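You operate a simulated robot arm through the tools that you are given. There is no shell and no other tool.

You are at the controls of a simulated robot arm. One attempt, no reset.

JOB
Change the blue trainer's pump fuse, then run a lamp test.
Fine: fit its spare; old fuse in the red bin, cover shut; key at ON till a moment after HOT goes out, then OFF; don't start the engine.

It is judged by the outcome, as a careful person would: the job done as asked, and still so three seconds after it is handed in. It fails if anything else is knocked over, pushed out of place, dropped, spilled or broken. A push-on lid holds only when it is set on centred and level and pressed home; a screw cap is set on level and turned clockwise until tight.

ROBOT AND FRAMES
A 7-joint arm with a two-finger parallel gripper, fixed in place. Base frame: the origin is at the foot of the arm, x ahead of it, y to its left, z up. Readings come in m, degrees, newtons and seconds.
Its first joint turns from -132.0 to 132.0 degrees. Payload 3.91 kg.
The tool frame sits at the grasp point between the pads (the TCP): z along the fingers, y along the line on which they close. The tips reach 0.03 m beyond it. The gripper opens to 0.11 m. The fingers are 0.02 m wide and 0.01 m thick; the gripper's body (0.048 by 0.112 m) begins 0.055 m behind the TCP.
Orientation is told as [roll, pitch, yaw] about the base's x, y, z axes, in that order, counted from this pose: with the fingers straight down and closing along the base's y, the tool's x points along the base's -x, its y along +y and its z along -z.

CONTROLS
- The arm moves only by the tool drive_tool. Its argument "motion" is text: rows parted by semicolons, each of 6 numbers parted by spaces: the shift along the tool's x, y, z in m, then the turn, a rotation vector about the tool's x, y, z in degrees. In form: x y z wx wy wz; .... A call has 1 to 20 rows; each row is the pose to reach, as a shift and turn from the pose commanded when the call began, along the tool's axes at that moment. "hand" is the opening, from 0 (shut) to 1 (fully open), set as the call begins (left out, the last holds). A row lasts 0.2 s, in which the tool goes at most 0.05 m and 8.6 degrees; a call with a longer step from one row to the next is refused whole, and so is a gripper value outside its range. A pose out of reach is approached as far as the arm can. The call stops where the force on the tool passes 40 N (or 10 N more than at its start, if that is more) or the arm is blocked; 0.2 s more then pass. The fingers move at their own pace (about 0.108 m/s each) and stop on an object; they squeeze with about 32 N. The grip force told is the motor's: it shows also when the fingers shut on nothing. Time passes only in rows, and 0.2 s behind the last, so rows that repeat a pose let the fingers close. It gives the time, the measured TCP pose, the force on the tool (base axes), the opening and the grip force at its end, in the units of the frame above (readings bear some noise), with the torque about the TCP (base axes, N m) and any sound that the robot's microphone picked up.
- Cameras (640 x 400 px; columns grow to the right, rows downward): "scene" is fixed at [0.0525, 0.656, 1.3301]; the picture's right is [-0.62, -0.79, 0.00], its down [-0.28, 0.22, -0.94] and it looks along [0.74, -0.58, -0.35] (base axes); focal length 315 px, centre (320, 200). "wrist" rides on the gripper at [0.072, 0.017, -0.103] in the tool frame; the picture's right is [-0.23, 0.97, 0.00], its down [-0.76, -0.18, -0.62] and it looks along [-0.61, -0.14, 0.78] (tool axes); focal length 222 px, centre (320, 200). There is no depth. A picture from a camera that has moved, and an enlarged one, comes with that camera's place and axes in the base frame and with its lens. The place of the scene camera against the robot may be out by one fixed shift of up to 0.018 m in any direction.
- snapshot(camera): a new picture of that camera. No time passes.
- zoom(camera, box): a new picture of the part [left, top, right, bottom] of that camera's present view, enlarged. No time passes.
- sign_off(): hands the job in; it is judged then, once.

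Nothing tells you positions but the pictures and the camera data. Unless the task says otherwise, let go and move clear before handing in.

The tools are called after "Request:" by a JSON object that holds its "fn" and its "kwargs". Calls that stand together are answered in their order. drive_tool: Moves the arm, as the interface text tells. Its arguments: {"type":"object","properties":{"motion":{"type":"string"},"hand":{"type":"number"}},"required":["motion"]} The other tools are called the same way: snapshot (camera) takes a picture; zoom (camera, box) takes an enlarged picture of a part of a camera's view; sign_off () hands the job in.

At the start:

```text
t: 0.0
tool_pos: [0.6069, 0.0411, 1.1388]
ee_rot: [0.0, 0.0, 0.0]
wrist_force: [-0.5, -0.3, -0.3]
wrist_torque: [0.0, -0.01, -0.02]
grip_width: 0.1099
gripper_force: 0.1
```

scene: 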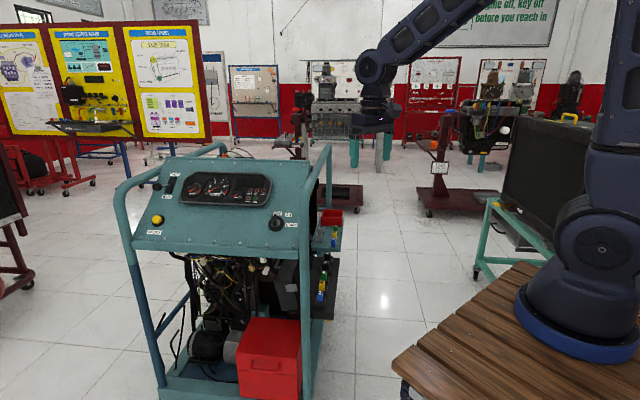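
wrist: 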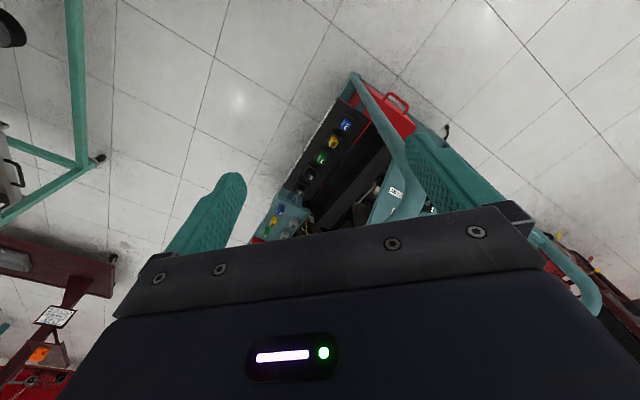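

I see a teal engine trainer with a dash panel, key switch, side trays with fuses and a red bin. I'll zoom in to read the details before moving.

Request:
{"fn": "zoom", "kwargs": {"camera": "scene", "box": [130, 150, 350, 290]}}

Request:
{"fn": "zoom", "kwargs": {"camera": "scene", "box": [290, 190, 360, 320]}}

Request:
{"fn": "zoom", "kwargs": {"camera": "wrist", "box": [240, 60, 460, 250]}}

Request:
{"fn": "zoom", "kwargs": {"camera": "scene", "box": [430, 0, 570, 60]}}

```text
2.86 times, centred on (240, 220) of scene
camera zoom: at [0.0525, 0.656, 1.3301], right [-0.62, -0.79, 0.0], down [-0.28, 0.22, -0.94], along [0.74, -0.58, -0.35], focal length 900 px, centre (549, 143)
```

zoom: 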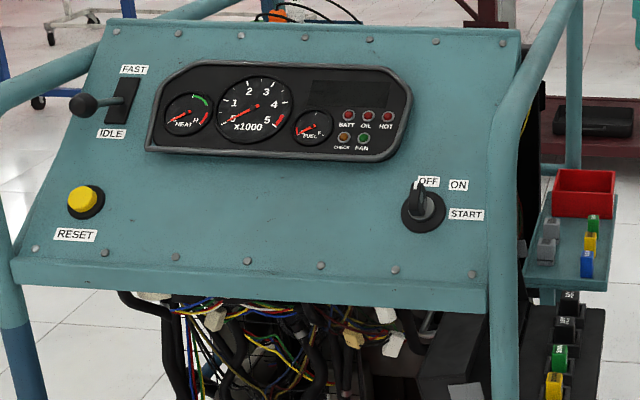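

```text
3.08 times, centred on (325, 255) of scene
camera zoom: at [0.0525, 0.656, 1.3301], right [-0.62, -0.79, 0.0], down [-0.28, 0.22, -0.94], along [0.74, -0.58, -0.35], focal length 969 px, centre (305, 31)
```

zoom: 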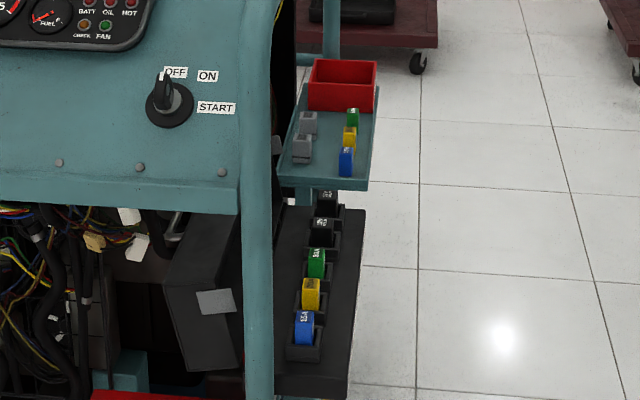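

```text
2.11 times, centred on (350, 155) of wrist
camera zoom: at [0.5354, 0.0575, 1.2421], right [0.23, 0.97, 0.0], down [0.76, -0.18, 0.62], along [0.61, -0.14, -0.78], focal length 468 px, centre (257, 295)
```

zoom: 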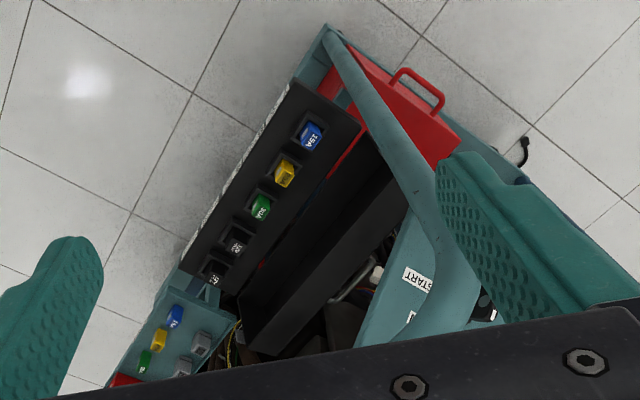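

```text
4.57 times, centred on (500, 30) of scene
camera zoom: at [0.0525, 0.656, 1.3301], right [-0.62, -0.79, 0.0], down [-0.28, 0.22, -0.94], along [0.74, -0.58, -0.35], focal length 1439 px, centre (-503, 977)
```

zoom: 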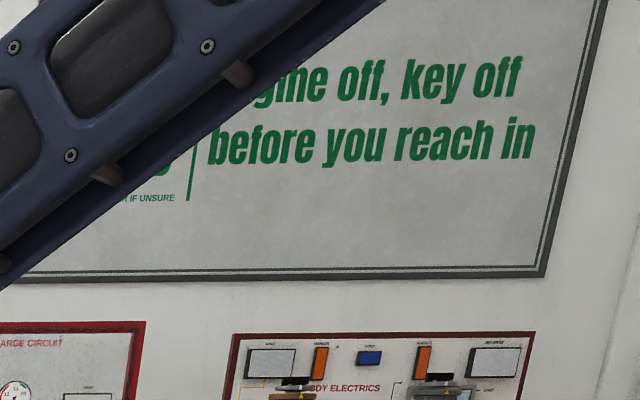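

The fuse block (blue, yellow, green and two black) is on the trainer's right side, with a tray of spares and the red bin behind it. I need better views before touching anything, so I'll move the hand back to the right and turn it towards the fuse block.

Request:
{"fn": "drive_tool", "kwargs": {"motion": "0.006 -0.031 0.012 0 0 -4; 0.012 -0.062 0.025 0 0 -8; 0.019 -0.094 0.037 0 0 -12; 0.025 -0.125 0.05 0 0 -16; 0.031 -0.156 0.062 0 0 -20; 0.037 -0.187 0.075 0 0 -25; 0.044 -0.219 0.087 0 0 -30; 0.05 -0.25 0.1 0 0 -35", "hand": 0.3}}

Request:
{"fn": "snapshot", "kwargs": {"camera": "wrist"}}

Request:
{"fn": "snapshot", "kwargs": {"camera": "scene"}}

```text
t: 1.8
tool_pos: [0.5567, -0.2073, 1.0403]
ee_rot: [0.0, 0.1, 35.2]
wrist_force: [-0.5, 1.3, 0.8]
wrist_torque: [-0.02, 0.01, 0.03]
grip_width: 0.0328
gripper_force: 0.0
```

```text
taken
camera wrist: at [0.4884, -0.2364, 1.1417], right [-0.37, 0.93, 0.0], down [0.72, 0.29, 0.62], along [0.58, 0.23, -0.78], focal length 222 px, centre (320, 200)
```

wrist: 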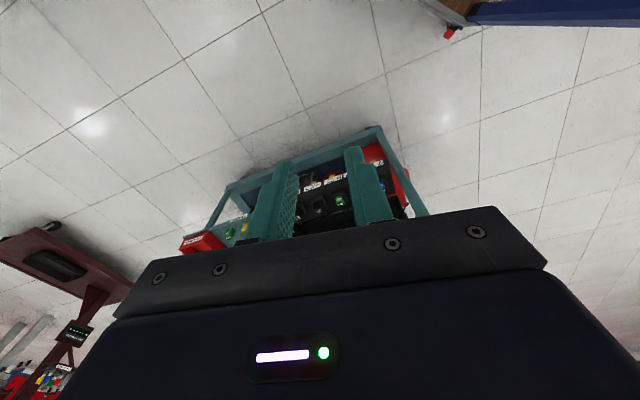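

```text
taken
```

scene: 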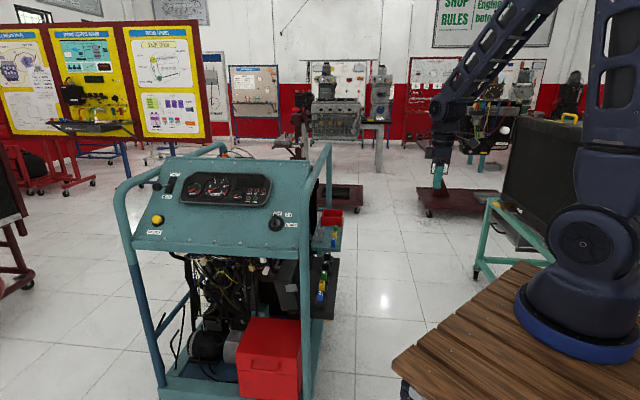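

The fingers hide part of the view here. I'll lower the hand, tilt it so the camera looks at the side of the trainer, and open the gripper.

Request:
{"fn": "drive_tool", "kwargs": {"motion": "0 0 0.03 0 -6 0; 0 0 0.06 0 -12 0; 0 0 0.09 0 -18 0; 0 0 0.12 0 -24 0; 0 0 0.15 0 -30 0; 0 0 0.15 0 -35 0", "hand": 1}}

Request:
{"fn": "snapshot", "kwargs": {"camera": "wrist"}}

```text
t: 3.2
tool_pos: [0.5642, -0.2129, 0.8898]
ee_rot: [0.2, -35.0, 35.0]
wrist_force: [-0.8, 0.0, -0.4]
wrist_torque: [-0.02, 0.0, -0.01]
grip_width: 0.11
gripper_force: 0.2
out of reach, approached as far as the arm can: row 6
```

```text
taken
camera wrist: at [0.4589, -0.2684, 0.932], right [-0.41, 0.9, 0.13], down [0.32, 0.01, 0.95], along [0.86, 0.43, -0.29], focal length 222 px, centre (320, 200)
```

wrist: 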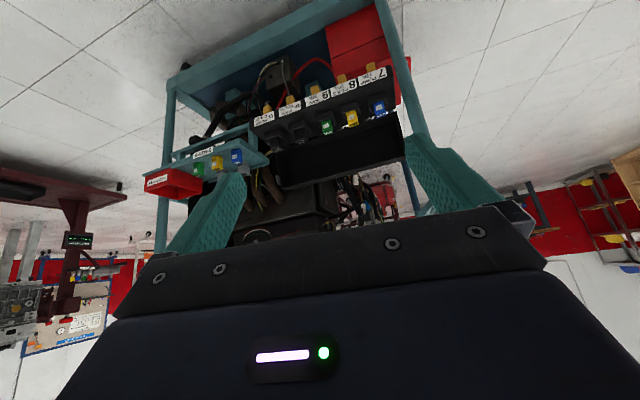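

The side of the trainer is now visible, upside down, with labels along the fuse block. I'll zoom in to read them.

Request:
{"fn": "zoom", "kwargs": {"camera": "wrist", "box": [230, 50, 420, 190]}}

Request:
{"fn": "zoom", "kwargs": {"camera": "wrist", "box": [140, 110, 280, 210]}}

Request:
{"fn": "zoom", "kwargs": {"camera": "wrist", "box": [250, 55, 330, 155]}}

Request:
{"fn": "zoom", "kwargs": {"camera": "wrist", "box": [310, 50, 400, 140]}}

```text
2.86 times, centred on (325, 120) of wrist
camera zoom: at [0.4589, -0.2684, 0.932], right [-0.41, 0.9, 0.13], down [0.32, 0.01, 0.95], along [0.86, 0.43, -0.29], focal length 635 px, centre (306, 429)
```

zoom: 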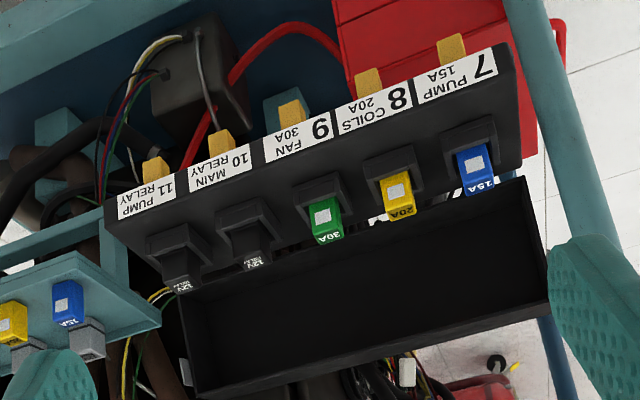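

```text
4.00 times, centred on (210, 160) of wrist
camera zoom: at [0.4589, -0.2684, 0.932], right [-0.41, 0.9, 0.13], down [0.32, 0.01, 0.95], along [0.86, 0.43, -0.29], focal length 888 px, centre (760, 360)
```

zoom: 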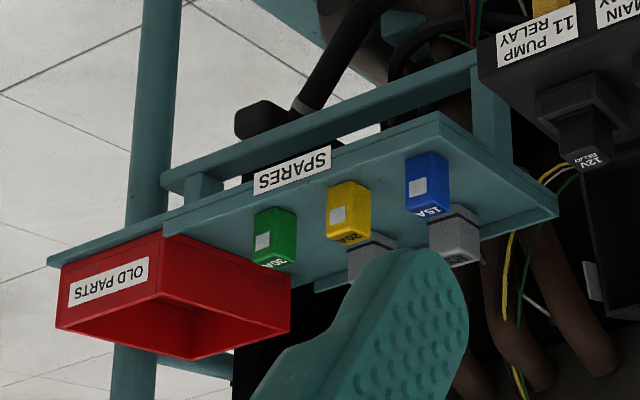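

```text
4.00 times, centred on (290, 105) of wrist
camera zoom: at [0.4589, -0.2684, 0.932], right [-0.41, 0.9, 0.13], down [0.32, 0.01, 0.95], along [0.86, 0.43, -0.29], focal length 888 px, centre (440, 580)
```

zoom: 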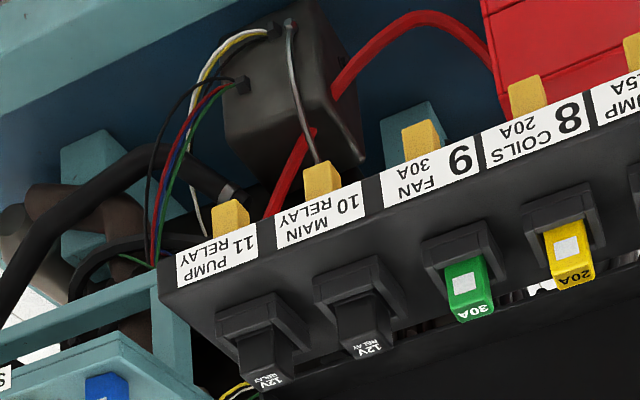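

```text
4.44 times, centred on (355, 95) of wrist
camera zoom: at [0.4589, -0.2684, 0.932], right [-0.41, 0.9, 0.13], down [0.32, 0.01, 0.95], along [0.86, 0.43, -0.29], focal length 987 px, centre (164, 667)
```

zoom: 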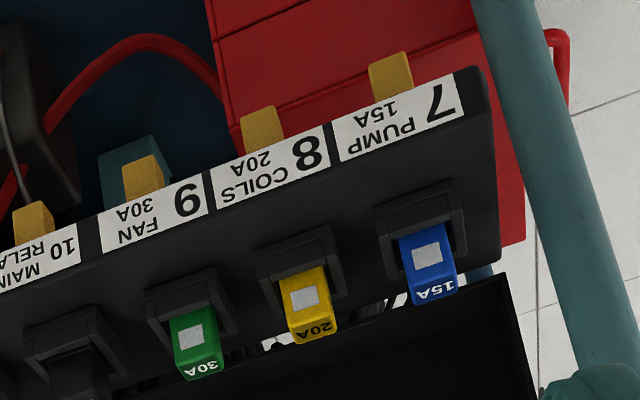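

Slot 7 "PUMP 15A" is the blue fuse at the front end of the block, and the hinged cover stands open behind the row. The matching spare is the blue 15A on the SPARES shelf, and the red bin is marked OLD PARTS. I'll move nearer with the tool tilted inward to measure fuse 7 more accurately.

Request:
{"fn": "drive_tool", "kwargs": {"motion": "-0.016 0.015 0.033 -1.15 0 -1.64; -0.031 0.030 0.066 -2.3 0 -3.28; -0.047 0.046 0.099 -3.45 0 -4.92; -0.062 0.061 0.131 -4.6 0 -6.55; -0.078 0.076 0.164 -5.74 0 -8.19", "hand": 1}}

Request:
{"fn": "snapshot", "kwargs": {"camera": "wrist"}}

Request:
{"fn": "snapshot", "kwargs": {"camera": "scene"}}

```text
t: 4.4
tool_pos: [0.6499, -0.0592, 0.7996]
ee_rot: [0.0, -35.1, 45.1]
wrist_force: [-0.6, -1.0, 0.0]
wrist_torque: [0.05, -0.02, 0.02]
grip_width: 0.1102
gripper_force: 0.1
```

```text
taken
camera wrist: at [0.5551, -0.1319, 0.8414], right [-0.56, 0.82, 0.13], down [0.31, 0.06, 0.95], along [0.77, 0.57, -0.29], focal length 222 px, centre (320, 200)
```

wrist: 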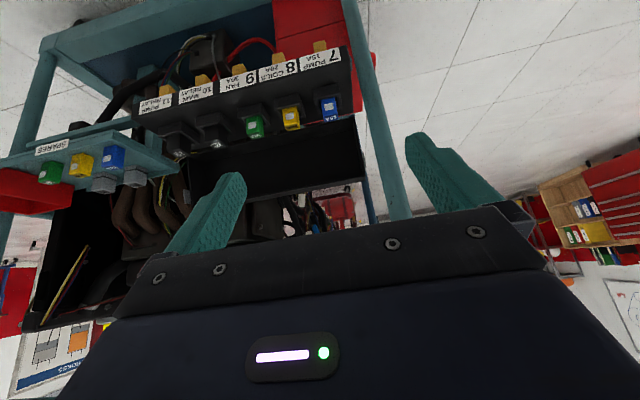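

```text
taken
```

scene: 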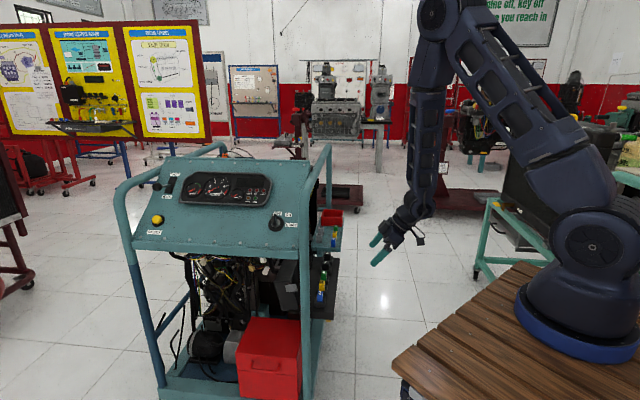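

I have a clear view of the block from the outer side now. I'll zoom in for measurements.

Request:
{"fn": "zoom", "kwargs": {"camera": "wrist", "box": [280, 40, 400, 140]}}

Request:
{"fn": "zoom", "kwargs": {"camera": "wrist", "box": [0, 130, 160, 230]}}

Request:
{"fn": "zoom", "kwargs": {"camera": "wrist", "box": [130, 50, 400, 220]}}

Request:
{"fn": "zoom", "kwargs": {"camera": "scene", "box": [290, 190, 360, 320]}}

```text
4.00 times, centred on (340, 90) of wrist
camera zoom: at [0.5551, -0.1319, 0.8414], right [-0.56, 0.82, 0.13], down [0.31, 0.06, 0.95], along [0.77, 0.57, -0.29], focal length 888 px, centre (240, 640)
```

zoom: 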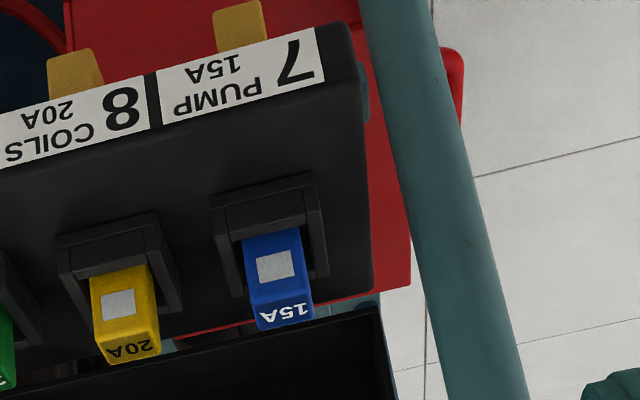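

```text
4.00 times, centred on (80, 180) of wrist
camera zoom: at [0.5551, -0.1319, 0.8414], right [-0.56, 0.82, 0.13], down [0.31, 0.06, 0.95], along [0.77, 0.57, -0.29], focal length 888 px, centre (1280, 280)
```

zoom: 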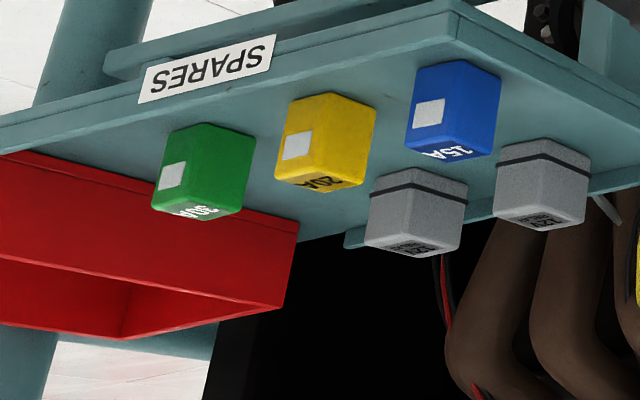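

```text
2.35 times, centred on (265, 135) of wrist
camera zoom: at [0.5551, -0.1319, 0.8414], right [-0.56, 0.82, 0.13], down [0.31, 0.06, 0.95], along [0.77, 0.57, -0.29], focal length 523 px, centre (449, 353)
```

zoom: 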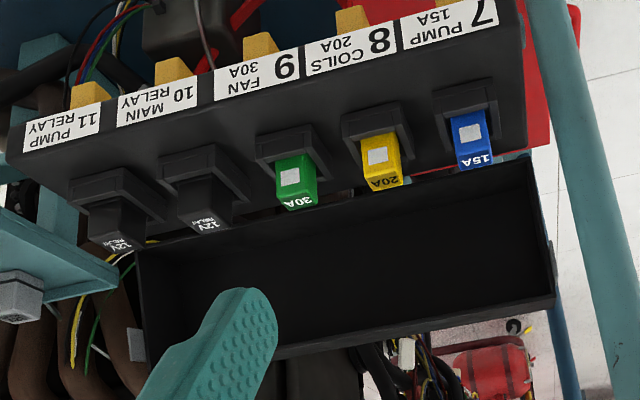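

```text
3.08 times, centred on (325, 255) of scene
camera zoom: at [0.0525, 0.656, 1.3301], right [-0.62, -0.79, 0.0], down [-0.28, 0.22, -0.94], along [0.74, -0.58, -0.35], focal length 969 px, centre (305, 31)
```

zoom: 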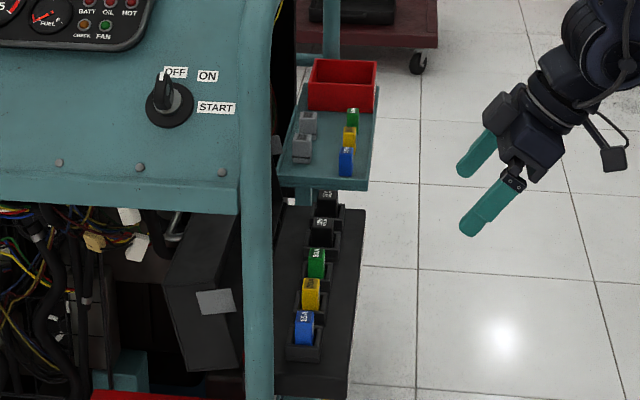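

Triangulating from the wrist views puts the pump fuse at about (0.785, 0.082), with its top at z≈0.61 and the row running at -45°. I'll hover just outside it with the gripper partly open.

Request:
{"fn": "drive_tool", "kwargs": {"motion": "-0.009 0.001 0.039 0 0 0; -0.018 0.002 0.079 0 0 0; -0.027 0.003 0.118 0 0 0; -0.036 0.003 0.157 0 0 0; -0.045 0.004 0.197 0 0 0; -0.045 0.004 0.197 0 0 0", "hand": 0.6}}

Request:
{"fn": "snapshot", "kwargs": {"camera": "wrist"}}

Request:
{"fn": "zoom", "kwargs": {"camera": "wrist", "box": [220, 80, 420, 220]}}

Request:
{"fn": "zoom", "kwargs": {"camera": "scene", "box": [250, 190, 390, 320]}}

```text
t: 5.8
tool_pos: [0.7518, 0.0486, 0.6633]
ee_rot: [0.0, -35.0, 45.0]
wrist_force: [-0.5, 0.0, -0.1]
wrist_torque: [0.05, 0.0, -0.02]
grip_width: 0.0661
gripper_force: 0.0
```

```text
taken
camera wrist: at [0.6567, -0.0241, 0.7062], right [-0.56, 0.82, 0.13], down [0.31, 0.06, 0.95], along [0.77, 0.57, -0.29], focal length 222 px, centre (320, 200)
```

wrist: 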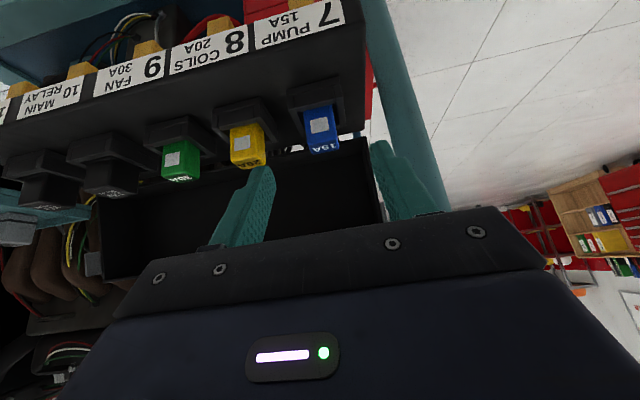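

```text
2.86 times, centred on (320, 150) of wrist
camera zoom: at [0.6567, -0.0241, 0.7062], right [-0.56, 0.82, 0.13], down [0.31, 0.06, 0.95], along [0.77, 0.57, -0.29], focal length 635 px, centre (320, 343)
```

zoom: 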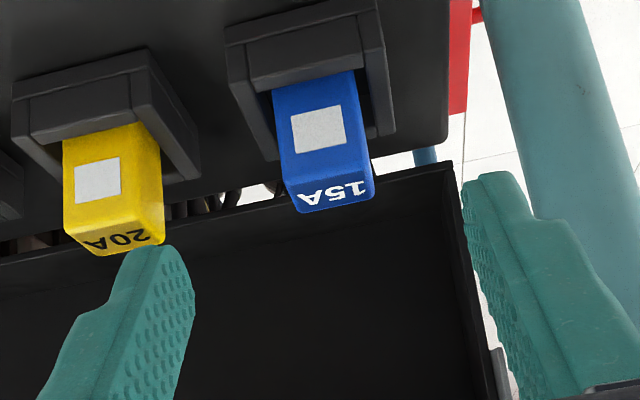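

```text
3.08 times, centred on (320, 255) of scene
camera zoom: at [0.0525, 0.656, 1.3301], right [-0.62, -0.79, 0.0], down [-0.28, 0.22, -0.94], along [0.74, -0.58, -0.35], focal length 969 px, centre (320, 31)
```

zoom: 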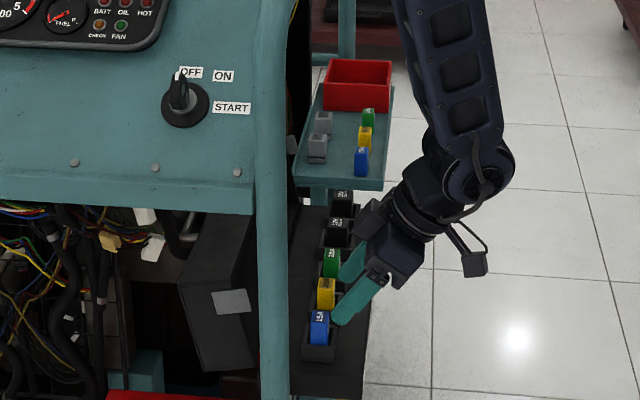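

The fuse is centred between the fingers and its faces line up with the pads. I'll advance along the tool axis to the grasp point.

Request:
{"fn": "drive_tool", "kwargs": {"motion": "0 0.001 0.015 0 0 0; 0 0.001 0.03 0 0 0; -0.001 0.001 0.045 0 0 0; -0.001 0.001 0.06 0 0 0; -0.001 0.001 0.06 0 0 0", "hand": 0.6}}

Request:
{"fn": "snapshot", "kwargs": {"camera": "wrist"}}

Request:
{"fn": "zoom", "kwargs": {"camera": "wrist", "box": [240, 110, 400, 220]}}

Request:
{"fn": "zoom", "kwargs": {"camera": "scene", "box": [290, 230, 370, 320]}}

```text
t: 7.0
tool_pos: [0.7799, 0.0721, 0.6178]
ee_rot: [-0.2, -35.0, 45.0]
wrist_force: [-9.9, -0.9, 14.8]
wrist_torque: [-0.35, -0.21, -0.2]
grip_width: 0.0628
gripper_force: 0.1
stopped in row 5: the force on the tool passed its limit at 42 N (the readings are from after the stop); the commanded pose is now the measured one
```

```text
taken
camera wrist: at [0.6833, -0.0006, 0.6601], right [-0.56, 0.82, 0.13], down [0.31, 0.06, 0.95], along [0.77, 0.57, -0.29], focal length 222 px, centre (320, 200)
```

wrist: 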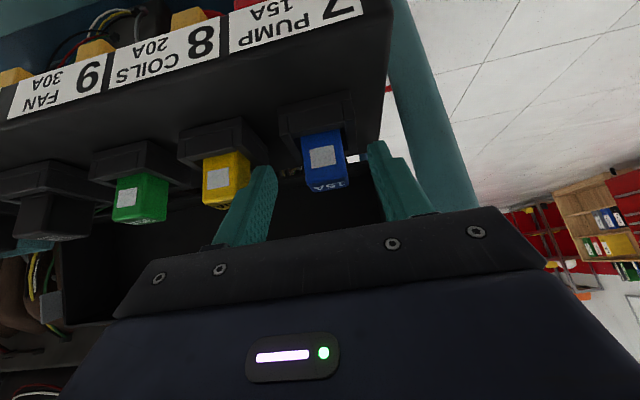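

```text
3.64 times, centred on (320, 165) of wrist
camera zoom: at [0.6833, -0.0006, 0.6601], right [-0.56, 0.82, 0.13], down [0.31, 0.06, 0.95], along [0.77, 0.57, -0.29], focal length 808 px, centre (320, 327)
```

zoom: 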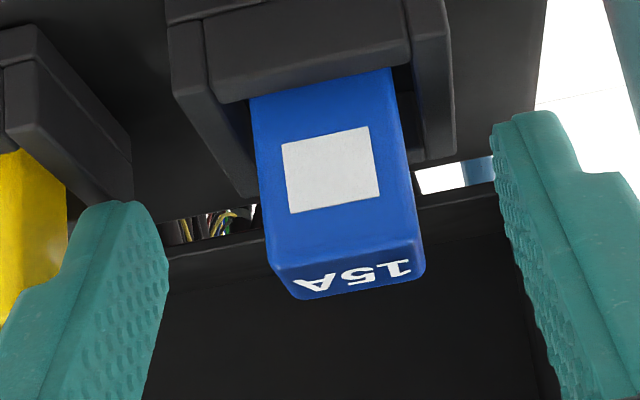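

```text
4.44 times, centred on (330, 275) of scene
camera zoom: at [0.0525, 0.656, 1.3301], right [-0.62, -0.79, 0.0], down [-0.28, 0.22, -0.94], along [0.74, -0.58, -0.35], focal length 1399 px, centre (276, -133)
```

zoom: 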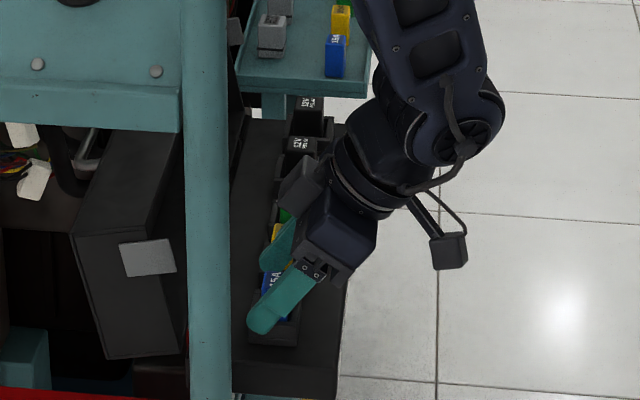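

The tool met resistance, most likely the left finger on the frame of socket 8. I'll look at the contact closely before I back off.

Request:
{"fn": "zoom", "kwargs": {"camera": "wrist", "box": [200, 100, 290, 180]}}

Request:
{"fn": "zoom", "kwargs": {"camera": "scene", "box": [318, 255, 358, 305]}}

```text
5.00 times, centred on (245, 140) of wrist
camera zoom: at [0.6833, -0.0006, 0.6601], right [-0.56, 0.82, 0.13], down [0.31, 0.06, 0.95], along [0.77, 0.57, -0.29], focal length 1111 px, centre (695, 500)
```

zoom: 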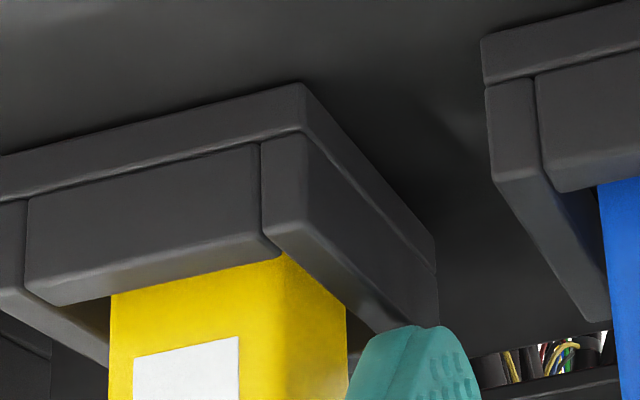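

```text
8.00 times, centred on (338, 280) of scene
camera zoom: at [0.0525, 0.656, 1.3301], right [-0.62, -0.79, 0.0], down [-0.28, 0.22, -0.94], along [0.74, -0.58, -0.35], focal length 2519 px, centre (176, -440)
```

zoom: 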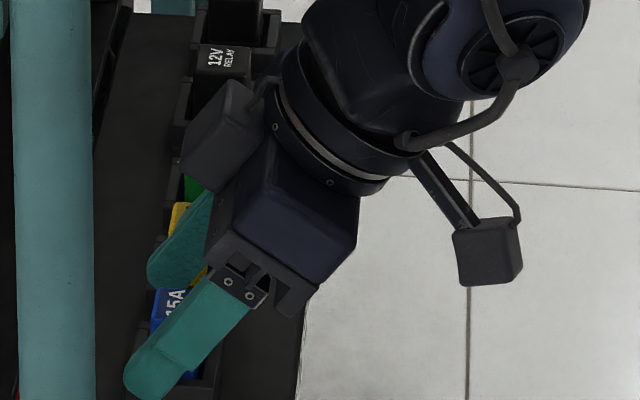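

The tip of the left finger is against the frame of socket 8. I'll back off, recentre on fuse 7 and narrow the opening.

Request:
{"fn": "drive_tool", "kwargs": {"motion": "0 0.001 -0.010 0 0 0; 0.001 0.002 -0.02 0 0 0; 0.003 0.004 -0.028 0 0 0; 0.003 0.004 -0.028 0 0 0", "hand": 0.55}}

Request:
{"fn": "drive_tool", "kwargs": {"motion": "0 0 0 0 0 0; 0 0 0 0 0 0", "hand": 0.42}}

Request:
{"fn": "zoom", "kwargs": {"camera": "wrist", "box": [220, 90, 420, 220]}}

Request:
{"fn": "zoom", "kwargs": {"camera": "scene", "box": [290, 230, 370, 320]}}

```text
t: 8.1
tool_pos: [0.7631, 0.0631, 0.6385]
ee_rot: [0.0, -34.9, 45.0]
wrist_force: [-0.6, -0.4, 0.1]
wrist_torque: [0.01, -0.01, 0.02]
grip_width: 0.0606
gripper_force: 0.1
```

```text
t: 8.7
tool_pos: [0.7627, 0.0608, 0.6378]
ee_rot: [-0.1, -35.0, 44.8]
wrist_force: [0.5, -1.1, -0.3]
wrist_torque: [0.01, -0.03, 0.01]
grip_width: 0.0464
gripper_force: 0.0
```

```text
3.08 times, centred on (320, 155) of wrist
camera zoom: at [0.6676, -0.0106, 0.6805], right [-0.56, 0.82, 0.13], down [0.31, 0.06, 0.95], along [0.77, 0.57, -0.29], focal length 684 px, centre (320, 338)
```

zoom: 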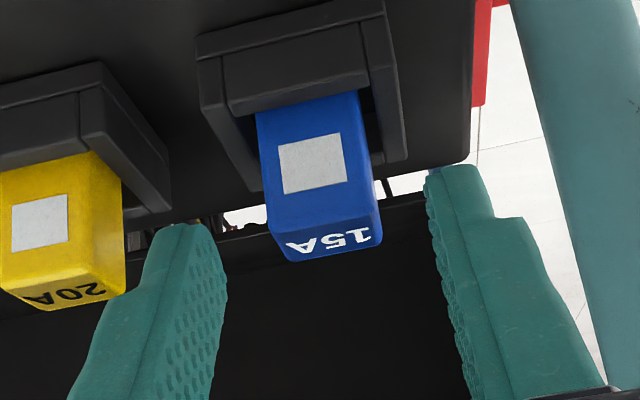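

```text
4.44 times, centred on (330, 275) of scene
camera zoom: at [0.0525, 0.656, 1.3301], right [-0.62, -0.79, 0.0], down [-0.28, 0.22, -0.94], along [0.74, -0.58, -0.35], focal length 1399 px, centre (276, -133)
```

zoom: 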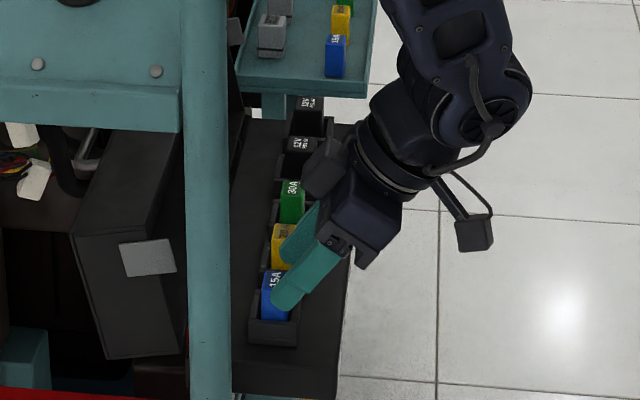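

The fuse is centred and the opening is narrower now. The socket rim triangulates to z≈0.588, so I'll keep the fingertips just above it, then close.

Request:
{"fn": "drive_tool", "kwargs": {"motion": "-0.002 0 0.008 0 0 0; -0.004 0 0.016 0 0 0; -0.0046 0 0.0215 0 0 0; -0.0046 0 0.0215 0 0 0", "hand": 0.42}}

Request:
{"fn": "zoom", "kwargs": {"camera": "wrist", "box": [220, 90, 420, 220]}}

```text
t: 9.7
tool_pos: [0.7736, 0.0745, 0.6215]
ee_rot: [-0.2, -35.1, 45.0]
wrist_force: [-0.5, 0.9, 0.6]
wrist_torque: [0.0, 0.02, 0.01]
grip_width: 0.0462
gripper_force: 0.1
```

```text
3.08 times, centred on (320, 155) of wrist
camera zoom: at [0.6786, 0.0022, 0.6646], right [-0.56, 0.82, 0.13], down [0.31, 0.06, 0.95], along [0.77, 0.57, -0.29], focal length 684 px, centre (320, 338)
```

zoom: 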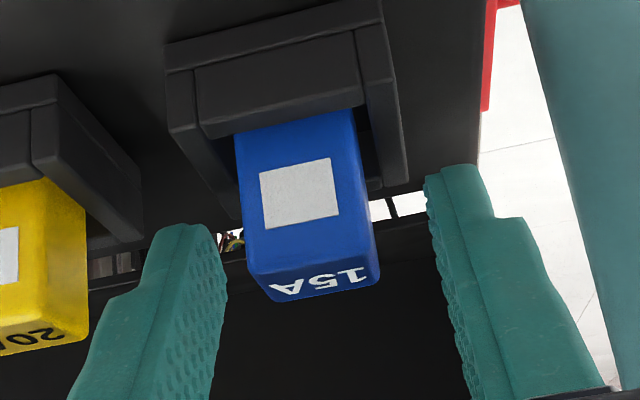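

There's no contact and the fuse sits between the pads. I'll shift 2 mm to centre and close the gripper.

Request:
{"fn": "drive_tool", "kwargs": {"motion": "0 -0.002 0.001 0 0 0; 0 -0.002 0.001 0 0 0; 0 -0.002 0.001 0 0 0; 0 -0.002 0.001 0 0 0", "hand": 0}}

Request:
{"fn": "zoom", "kwargs": {"camera": "wrist", "box": [220, 90, 420, 220]}}

```text
t: 10.7
tool_pos: [0.7763, 0.0723, 0.6215]
ee_rot: [-0.1, -35.0, 45.0]
wrist_force: [-0.5, 0.2, 2.1]
wrist_torque: [0.05, 0.01, 0.03]
grip_width: 0.0227
gripper_force: 32.0
```

```text
3.08 times, centred on (320, 155) of wrist
camera zoom: at [0.6803, 0.0004, 0.6642], right [-0.56, 0.82, 0.13], down [0.31, 0.06, 0.95], along [0.77, 0.57, -0.29], focal length 684 px, centre (320, 338)
```

zoom: 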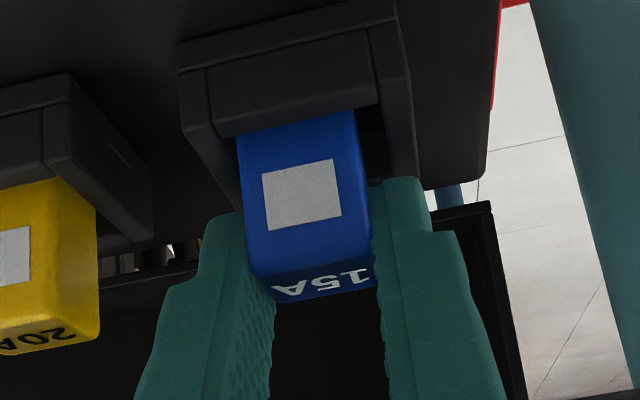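

The fuse is gripped at 22.7 mm width and 32 N. I'll pull it straight up in base z.

Request:
{"fn": "drive_tool", "kwargs": {"motion": "-0.0029 0 -0.0041 0 0 0; -0.0057 0 -0.0082 0 0 0; -0.0086 0 -0.0123 0 0 0; -0.0115 0 -0.0164 0 0 0; -0.0172 0 -0.0246 0 0 0; -0.0229 0 -0.0328 0 0 0; -0.0287 0 -0.041 0 0 0; -0.0344 0 -0.0491 0 0 0", "hand": 0}}

Request:
{"fn": "zoom", "kwargs": {"camera": "wrist", "box": [200, 60, 440, 230]}}

Request:
{"fn": "zoom", "kwargs": {"camera": "scene", "box": [290, 220, 380, 320]}}

```text
t: 12.4
tool_pos: [0.7759, 0.0714, 0.6829]
ee_rot: [-0.1, -35.0, 45.1]
wrist_force: [-0.6, -0.1, -0.1]
wrist_torque: [0.01, -0.04, 0.01]
grip_width: 0.0229
gripper_force: 32.1
```

```text
2.35 times, centred on (320, 145) of wrist
camera zoom: at [0.6803, 0.0001, 0.7247], right [-0.56, 0.82, 0.13], down [0.31, 0.06, 0.95], along [0.77, 0.57, -0.29], focal length 523 px, centre (320, 329)
```

zoom: 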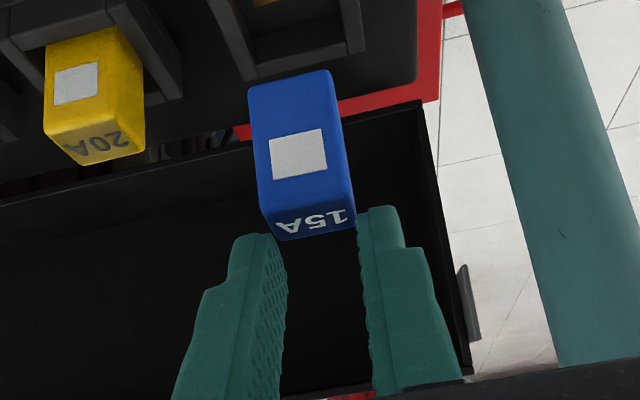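

```text
4.00 times, centred on (335, 270) of scene
camera zoom: at [0.0525, 0.656, 1.3301], right [-0.62, -0.79, 0.0], down [-0.28, 0.22, -0.94], along [0.74, -0.58, -0.35], focal length 1260 px, centre (260, -80)
```

zoom: 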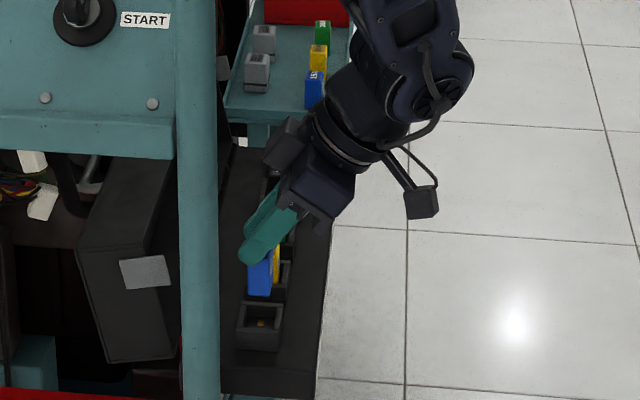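

Slot 7 is empty and the old fuse is held securely. I'll raise it, move out and back towards the tray, and look at the OLD PARTS bin from closer.

Request:
{"fn": "drive_tool", "kwargs": {"motion": "-0.023 0 -0.033 0 0 0; -0.018 -0.037 -0.051 1.8 -0.6 2.6; -0.013 -0.073 -0.070 3.6 -1.25 5.1; -0.0076 -0.110 -0.088 5.4 -1.9 7.7; -0.0025 -0.147 -0.1065 7.15 -2.5 10.25; 0.0027 -0.183 -0.125 8.9 -3.1 12.8; 0.0078 -0.220 -0.143 10.7 -3.75 15.4; 0.013 -0.257 -0.162 12.5 -4.4 17.9; 0.0181 -0.2934 -0.18 14.3 -5 20.5", "hand": 0}}

Request:
{"fn": "snapshot", "kwargs": {"camera": "wrist"}}

Request:
{"fn": "snapshot", "kwargs": {"camera": "scene"}}

```text
t: 14.4
tool_pos: [0.9001, -0.2166, 0.8203]
ee_rot: [1.4, -39.9, 19.0]
wrist_force: [0.2, 0.6, -0.4]
wrist_torque: [-0.05, -0.01, -0.02]
grip_width: 0.0224
gripper_force: 31.7
```

```text
taken
camera wrist: at [0.7813, -0.2431, 0.8522], right [-0.17, 0.97, 0.16], down [0.24, -0.12, 0.96], along [0.96, 0.2, -0.21], focal length 222 px, centre (320, 200)
```

wrist: 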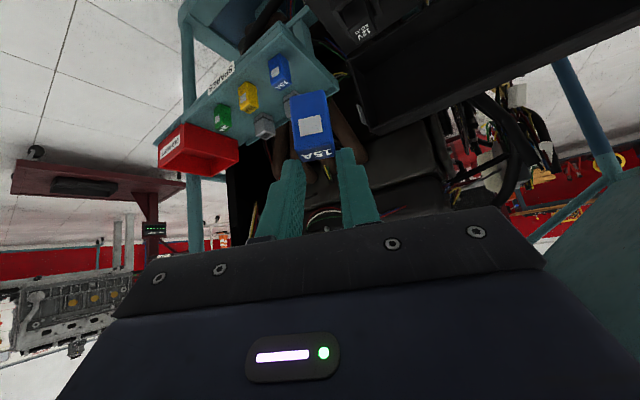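

```text
taken
```

scene: 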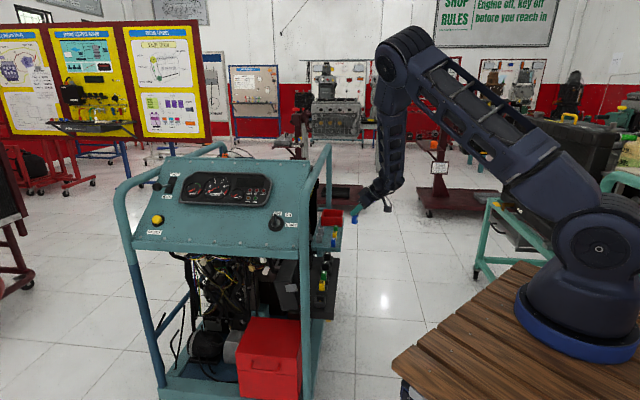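

The tray and bin are in view and the arm still has reach in hand. I'll zoom in on them.

Request:
{"fn": "zoom", "kwargs": {"camera": "wrist", "box": [140, 30, 340, 190]}}

Request:
{"fn": "zoom", "kwargs": {"camera": "scene", "box": [300, 190, 380, 260]}}

```text
2.50 times, centred on (240, 110) of wrist
camera zoom: at [0.7813, -0.2431, 0.8522], right [-0.17, 0.97, 0.16], down [0.24, -0.12, 0.96], along [0.96, 0.2, -0.21], focal length 555 px, centre (520, 425)
```

zoom: 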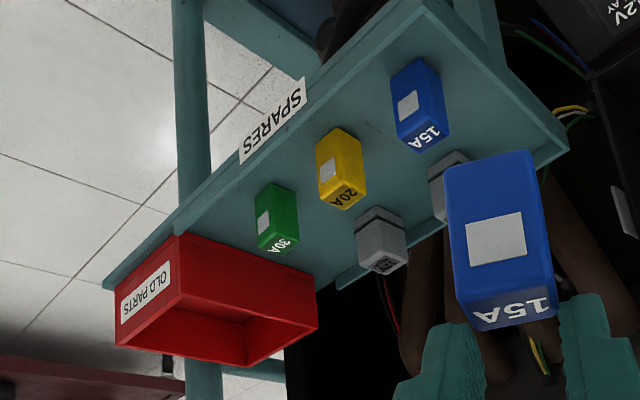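

```text
5.71 times, centred on (340, 225) of scene
camera zoom: at [0.0525, 0.656, 1.3301], right [-0.62, -0.79, 0.0], down [-0.28, 0.22, -0.94], along [0.74, -0.58, -0.35], focal length 1799 px, centre (206, 57)
```

zoom: 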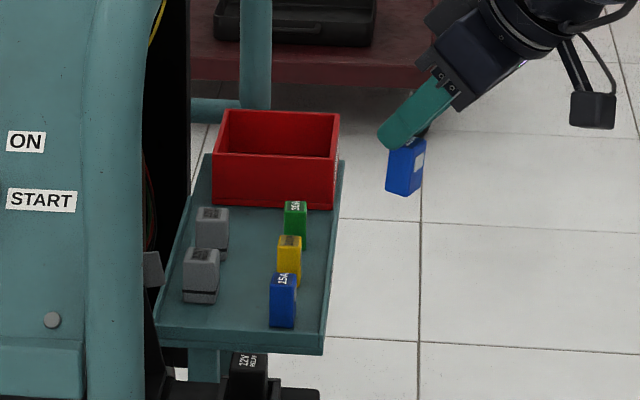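

The bin's rim centre comes out at about (1.26, -0.39), z≈0.636, roughly 0.11 m square. I'll extend to a spot above it with the tool pitched further forward for reach.

Request:
{"fn": "drive_tool", "kwargs": {"motion": "-0.0174 -0.0298 0.0225 3.11 -1.66 2.7; -0.0348 -0.0596 0.045 6.22 -3.31 5.4; -0.0522 -0.0894 0.0675 9.32 -4.97 8.1; -0.0696 -0.1192 0.09 12.43 -6.62 10.8; -0.087 -0.149 0.1126 15.54 -8.28 13.5; -0.1043 -0.1787 0.1351 18.65 -9.93 16.2; -0.1217 -0.2085 0.1576 21.75 -11.6 18.9; -0.1391 -0.2383 0.1801 24.86 -13.24 21.6; -0.1565 -0.2681 0.2026 27.97 -14.9 24.3", "hand": 0}}

Request:
{"fn": "snapshot", "kwargs": {"camera": "wrist"}}

Request:
{"fn": "snapshot", "kwargs": {"camera": "scene"}}

Request:
{"fn": "zoom", "kwargs": {"camera": "scene", "box": [300, 170, 400, 270]}}

```text
t: 16.4
tool_pos: [1.2277, -0.3851, 0.7629]
ee_rot: [0.0, -55.1, -16.9]
wrist_force: [0.8, 0.6, 0.4]
wrist_torque: [-0.01, 0.05, -0.04]
grip_width: 0.0223
gripper_force: 31.5
```

```text
taken
camera wrist: at [1.1114, -0.3326, 0.7621], right [0.41, 0.89, 0.19], down [-0.12, -0.15, 0.98], along [0.9, -0.43, 0.05], focal length 222 px, centre (320, 200)
```

wrist: 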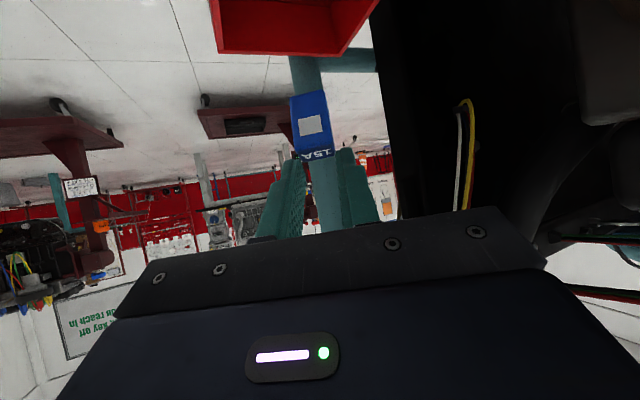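

```text
taken
```

scene: 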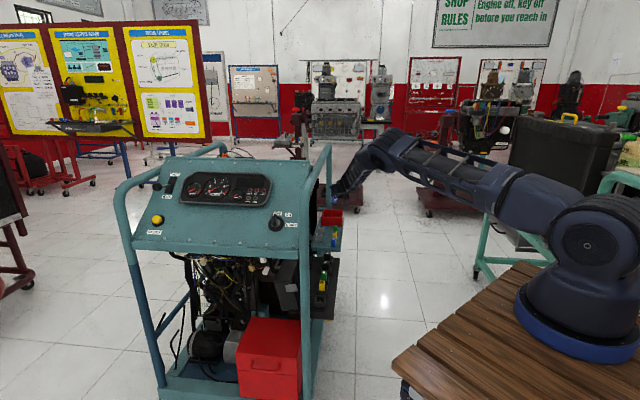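

```text
4.00 times, centred on (350, 220) of scene
camera zoom: at [0.0525, 0.656, 1.3301], right [-0.62, -0.79, 0.0], down [-0.28, 0.22, -0.94], along [0.74, -0.58, -0.35], focal length 1260 px, centre (200, 120)
```

zoom: 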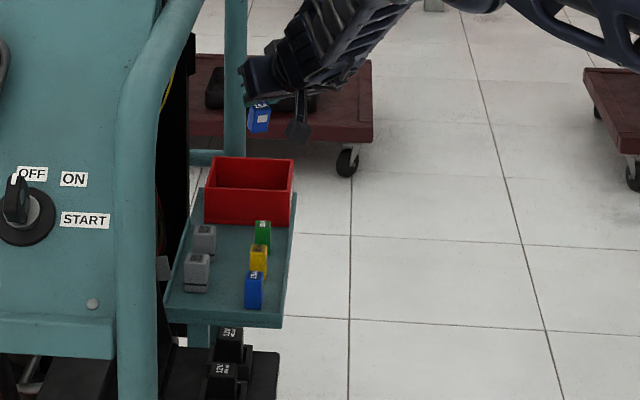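

I'm above the bin with the old fuse hanging over its centre. I'll lower it until the bottom of the fuse is just inside the rim.

Request:
{"fn": "drive_tool", "kwargs": {"motion": "0.0176 0.0004 0.014 0 0 0; 0.0353 0.0008 0.0281 0 0 0; 0.0529 0.0013 0.0421 0 0 0; 0.0705 0.0017 0.0562 0 0 0; 0.0705 0.0017 0.0562 0 0 0", "hand": 0}}

Request:
{"fn": "snapshot", "kwargs": {"camera": "wrist"}}

Request:
{"fn": "zoom", "kwargs": {"camera": "scene", "box": [310, 180, 380, 250]}}

```text
t: 17.6
tool_pos: [1.231, -0.3847, 0.6692]
ee_rot: [0.0, -55.1, -16.9]
wrist_force: [0.2, 0.7, -0.1]
wrist_torque: [0.01, 0.0, -0.02]
grip_width: 0.0225
gripper_force: 31.7
```

```text
taken
camera wrist: at [1.1167, -0.3323, 0.6685], right [0.41, 0.89, 0.19], down [-0.12, -0.15, 0.98], along [0.9, -0.42, 0.05], focal length 222 px, centre (320, 200)
```

wrist: 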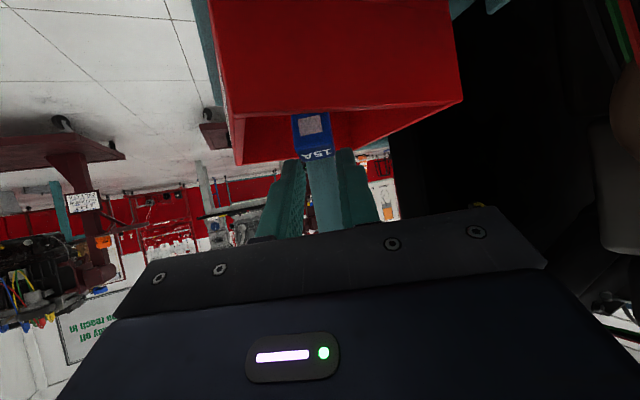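

```text
5.71 times, centred on (345, 215) of scene
camera zoom: at [0.0525, 0.656, 1.3301], right [-0.62, -0.79, 0.0], down [-0.28, 0.22, -0.94], along [0.74, -0.58, -0.35], focal length 1799 px, centre (177, 114)
```

zoom: 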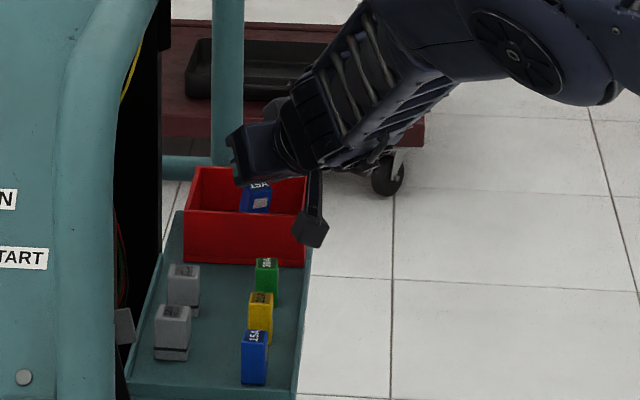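

The fuse's lower half is inside the bin, so I'll open the gripper to release it.

Request:
{"fn": "drive_tool", "kwargs": {"motion": "0 0 0 0 0 0; 0 0 0 0 0 0; 0 0 0 0 0 0; 0 0 0 0 0 0", "hand": 0.45}}

Request:
{"fn": "snapshot", "kwargs": {"camera": "wrist"}}

Request:
{"fn": "zoom", "kwargs": {"camera": "scene", "box": [310, 180, 380, 250]}}

```text
t: 18.6
tool_pos: [1.2311, -0.3849, 0.6693]
ee_rot: [0.0, -55.0, -16.9]
wrist_force: [0.0, 0.2, 0.3]
wrist_torque: [-0.01, 0.01, 0.0]
grip_width: 0.0494
gripper_force: 0.1
```

```text
taken
camera wrist: at [1.1167, -0.3324, 0.6686], right [0.41, 0.89, 0.19], down [-0.12, -0.15, 0.98], along [0.9, -0.42, 0.05], focal length 222 px, centre (320, 200)
```

wrist: 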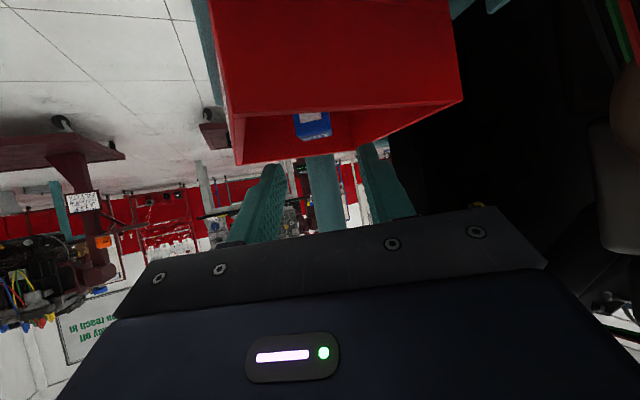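

```text
5.71 times, centred on (345, 215) of scene
camera zoom: at [0.0525, 0.656, 1.3301], right [-0.62, -0.79, 0.0], down [-0.28, 0.22, -0.94], along [0.74, -0.58, -0.35], focal length 1799 px, centre (177, 114)
```

zoom: 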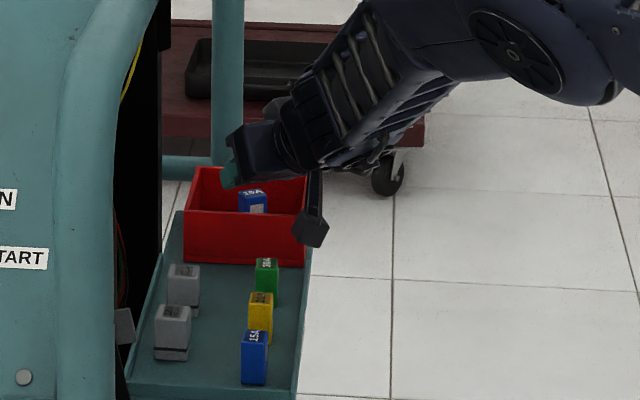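

The old fuse is in the red bin. I'll lift clear and swing back to yaw 45, pitch -35 above the blue 15A spare at about (1.049, -0.215), top z≈0.622.

Request:
{"fn": "drive_tool", "kwargs": {"motion": "-0.041 0 -0.0286 0 0 0; -0.082 0 -0.0572 0 0 0; -0.0635 0.0054 -0.079 -4.89 2 -4.89; -0.045 0.0108 -0.1008 -9.77 4 -9.77; -0.0264 0.0162 -0.1226 -14.66 6 -14.66; -0.0079 0.0216 -0.1444 -19.54 8 -19.54; 0.0106 0.027 -0.1662 -24.43 10 -24.43; 0.0291 0.0324 -0.1879 -29.31 12 -29.31; 0.0477 0.0378 -0.2097 -34.2 14 -34.2; 0.0662 0.0432 -0.2315 -39.09 16 -39.09; 0.0847 0.0486 -0.2533 -43.97 18.01 -43.97; 0.0847 0.0486 -0.2533 -43.97 18.01 -43.97", "hand": 0.45}}

Request:
{"fn": "snapshot", "kwargs": {"camera": "wrist"}}

Request:
{"fn": "zoom", "kwargs": {"camera": "wrist", "box": [200, 50, 440, 220]}}

Request:
{"fn": "zoom", "kwargs": {"camera": "scene", "box": [290, 170, 410, 270]}}

```text
t: 21.2
tool_pos: [1.0007, -0.2642, 0.7451]
ee_rot: [0.0, -34.8, 45.1]
wrist_force: [-0.5, -0.3, 0.1]
wrist_torque: [0.0, 0.0, 0.01]
grip_width: 0.0496
gripper_force: 0.1
```

```text
taken
camera wrist: at [0.904, -0.3362, 0.7888], right [-0.56, 0.82, 0.13], down [0.31, 0.06, 0.95], along [0.77, 0.57, -0.29], focal length 222 px, centre (320, 200)
```

wrist: 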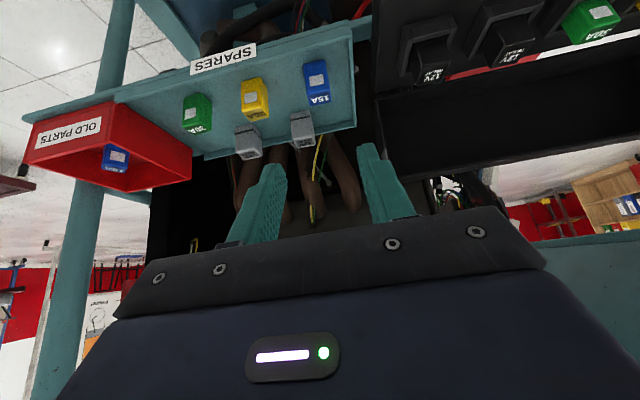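

```text
2.35 times, centred on (320, 135) of wrist
camera zoom: at [0.904, -0.3362, 0.7888], right [-0.56, 0.82, 0.13], down [0.31, 0.06, 0.95], along [0.77, 0.57, -0.29], focal length 523 px, centre (320, 353)
```

zoom: 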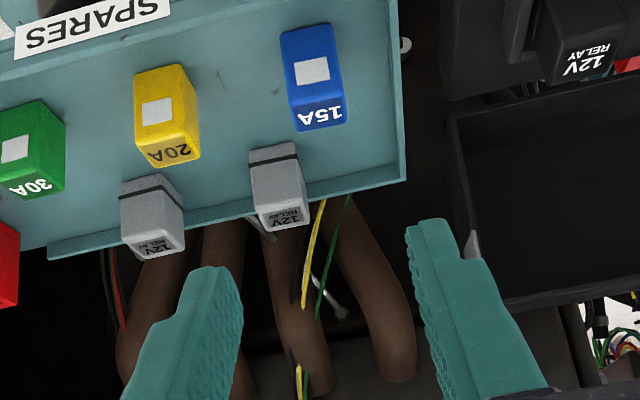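

```text
4.00 times, centred on (350, 220) of scene
camera zoom: at [0.0525, 0.656, 1.3301], right [-0.62, -0.79, 0.0], down [-0.28, 0.22, -0.94], along [0.74, -0.58, -0.35], focal length 1260 px, centre (200, 120)
```

zoom: 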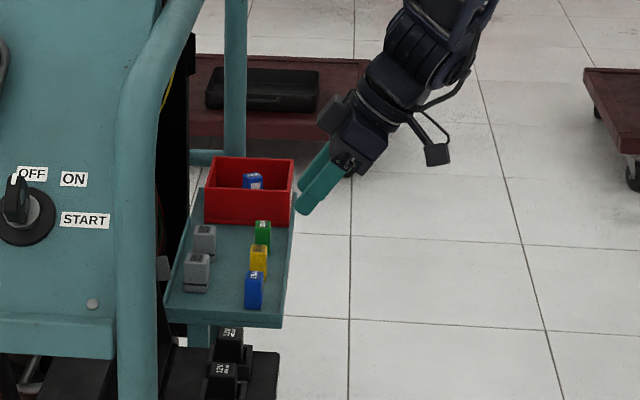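

The old fuse is standing in the bin and the blue spare is in view. I'll zoom in further to locate it accurately.

Request:
{"fn": "zoom", "kwargs": {"camera": "wrist", "box": [280, 40, 360, 120]}}

```text
5.00 times, centred on (320, 80) of wrist
camera zoom: at [0.904, -0.3362, 0.7888], right [-0.56, 0.82, 0.13], down [0.31, 0.06, 0.95], along [0.77, 0.57, -0.29], focal length 1111 px, centre (320, 800)
```

zoom: 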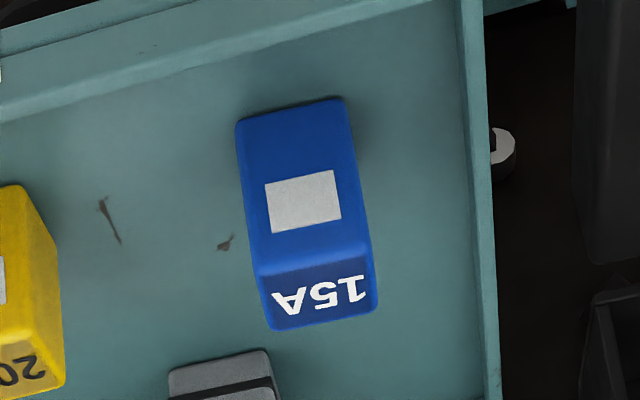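

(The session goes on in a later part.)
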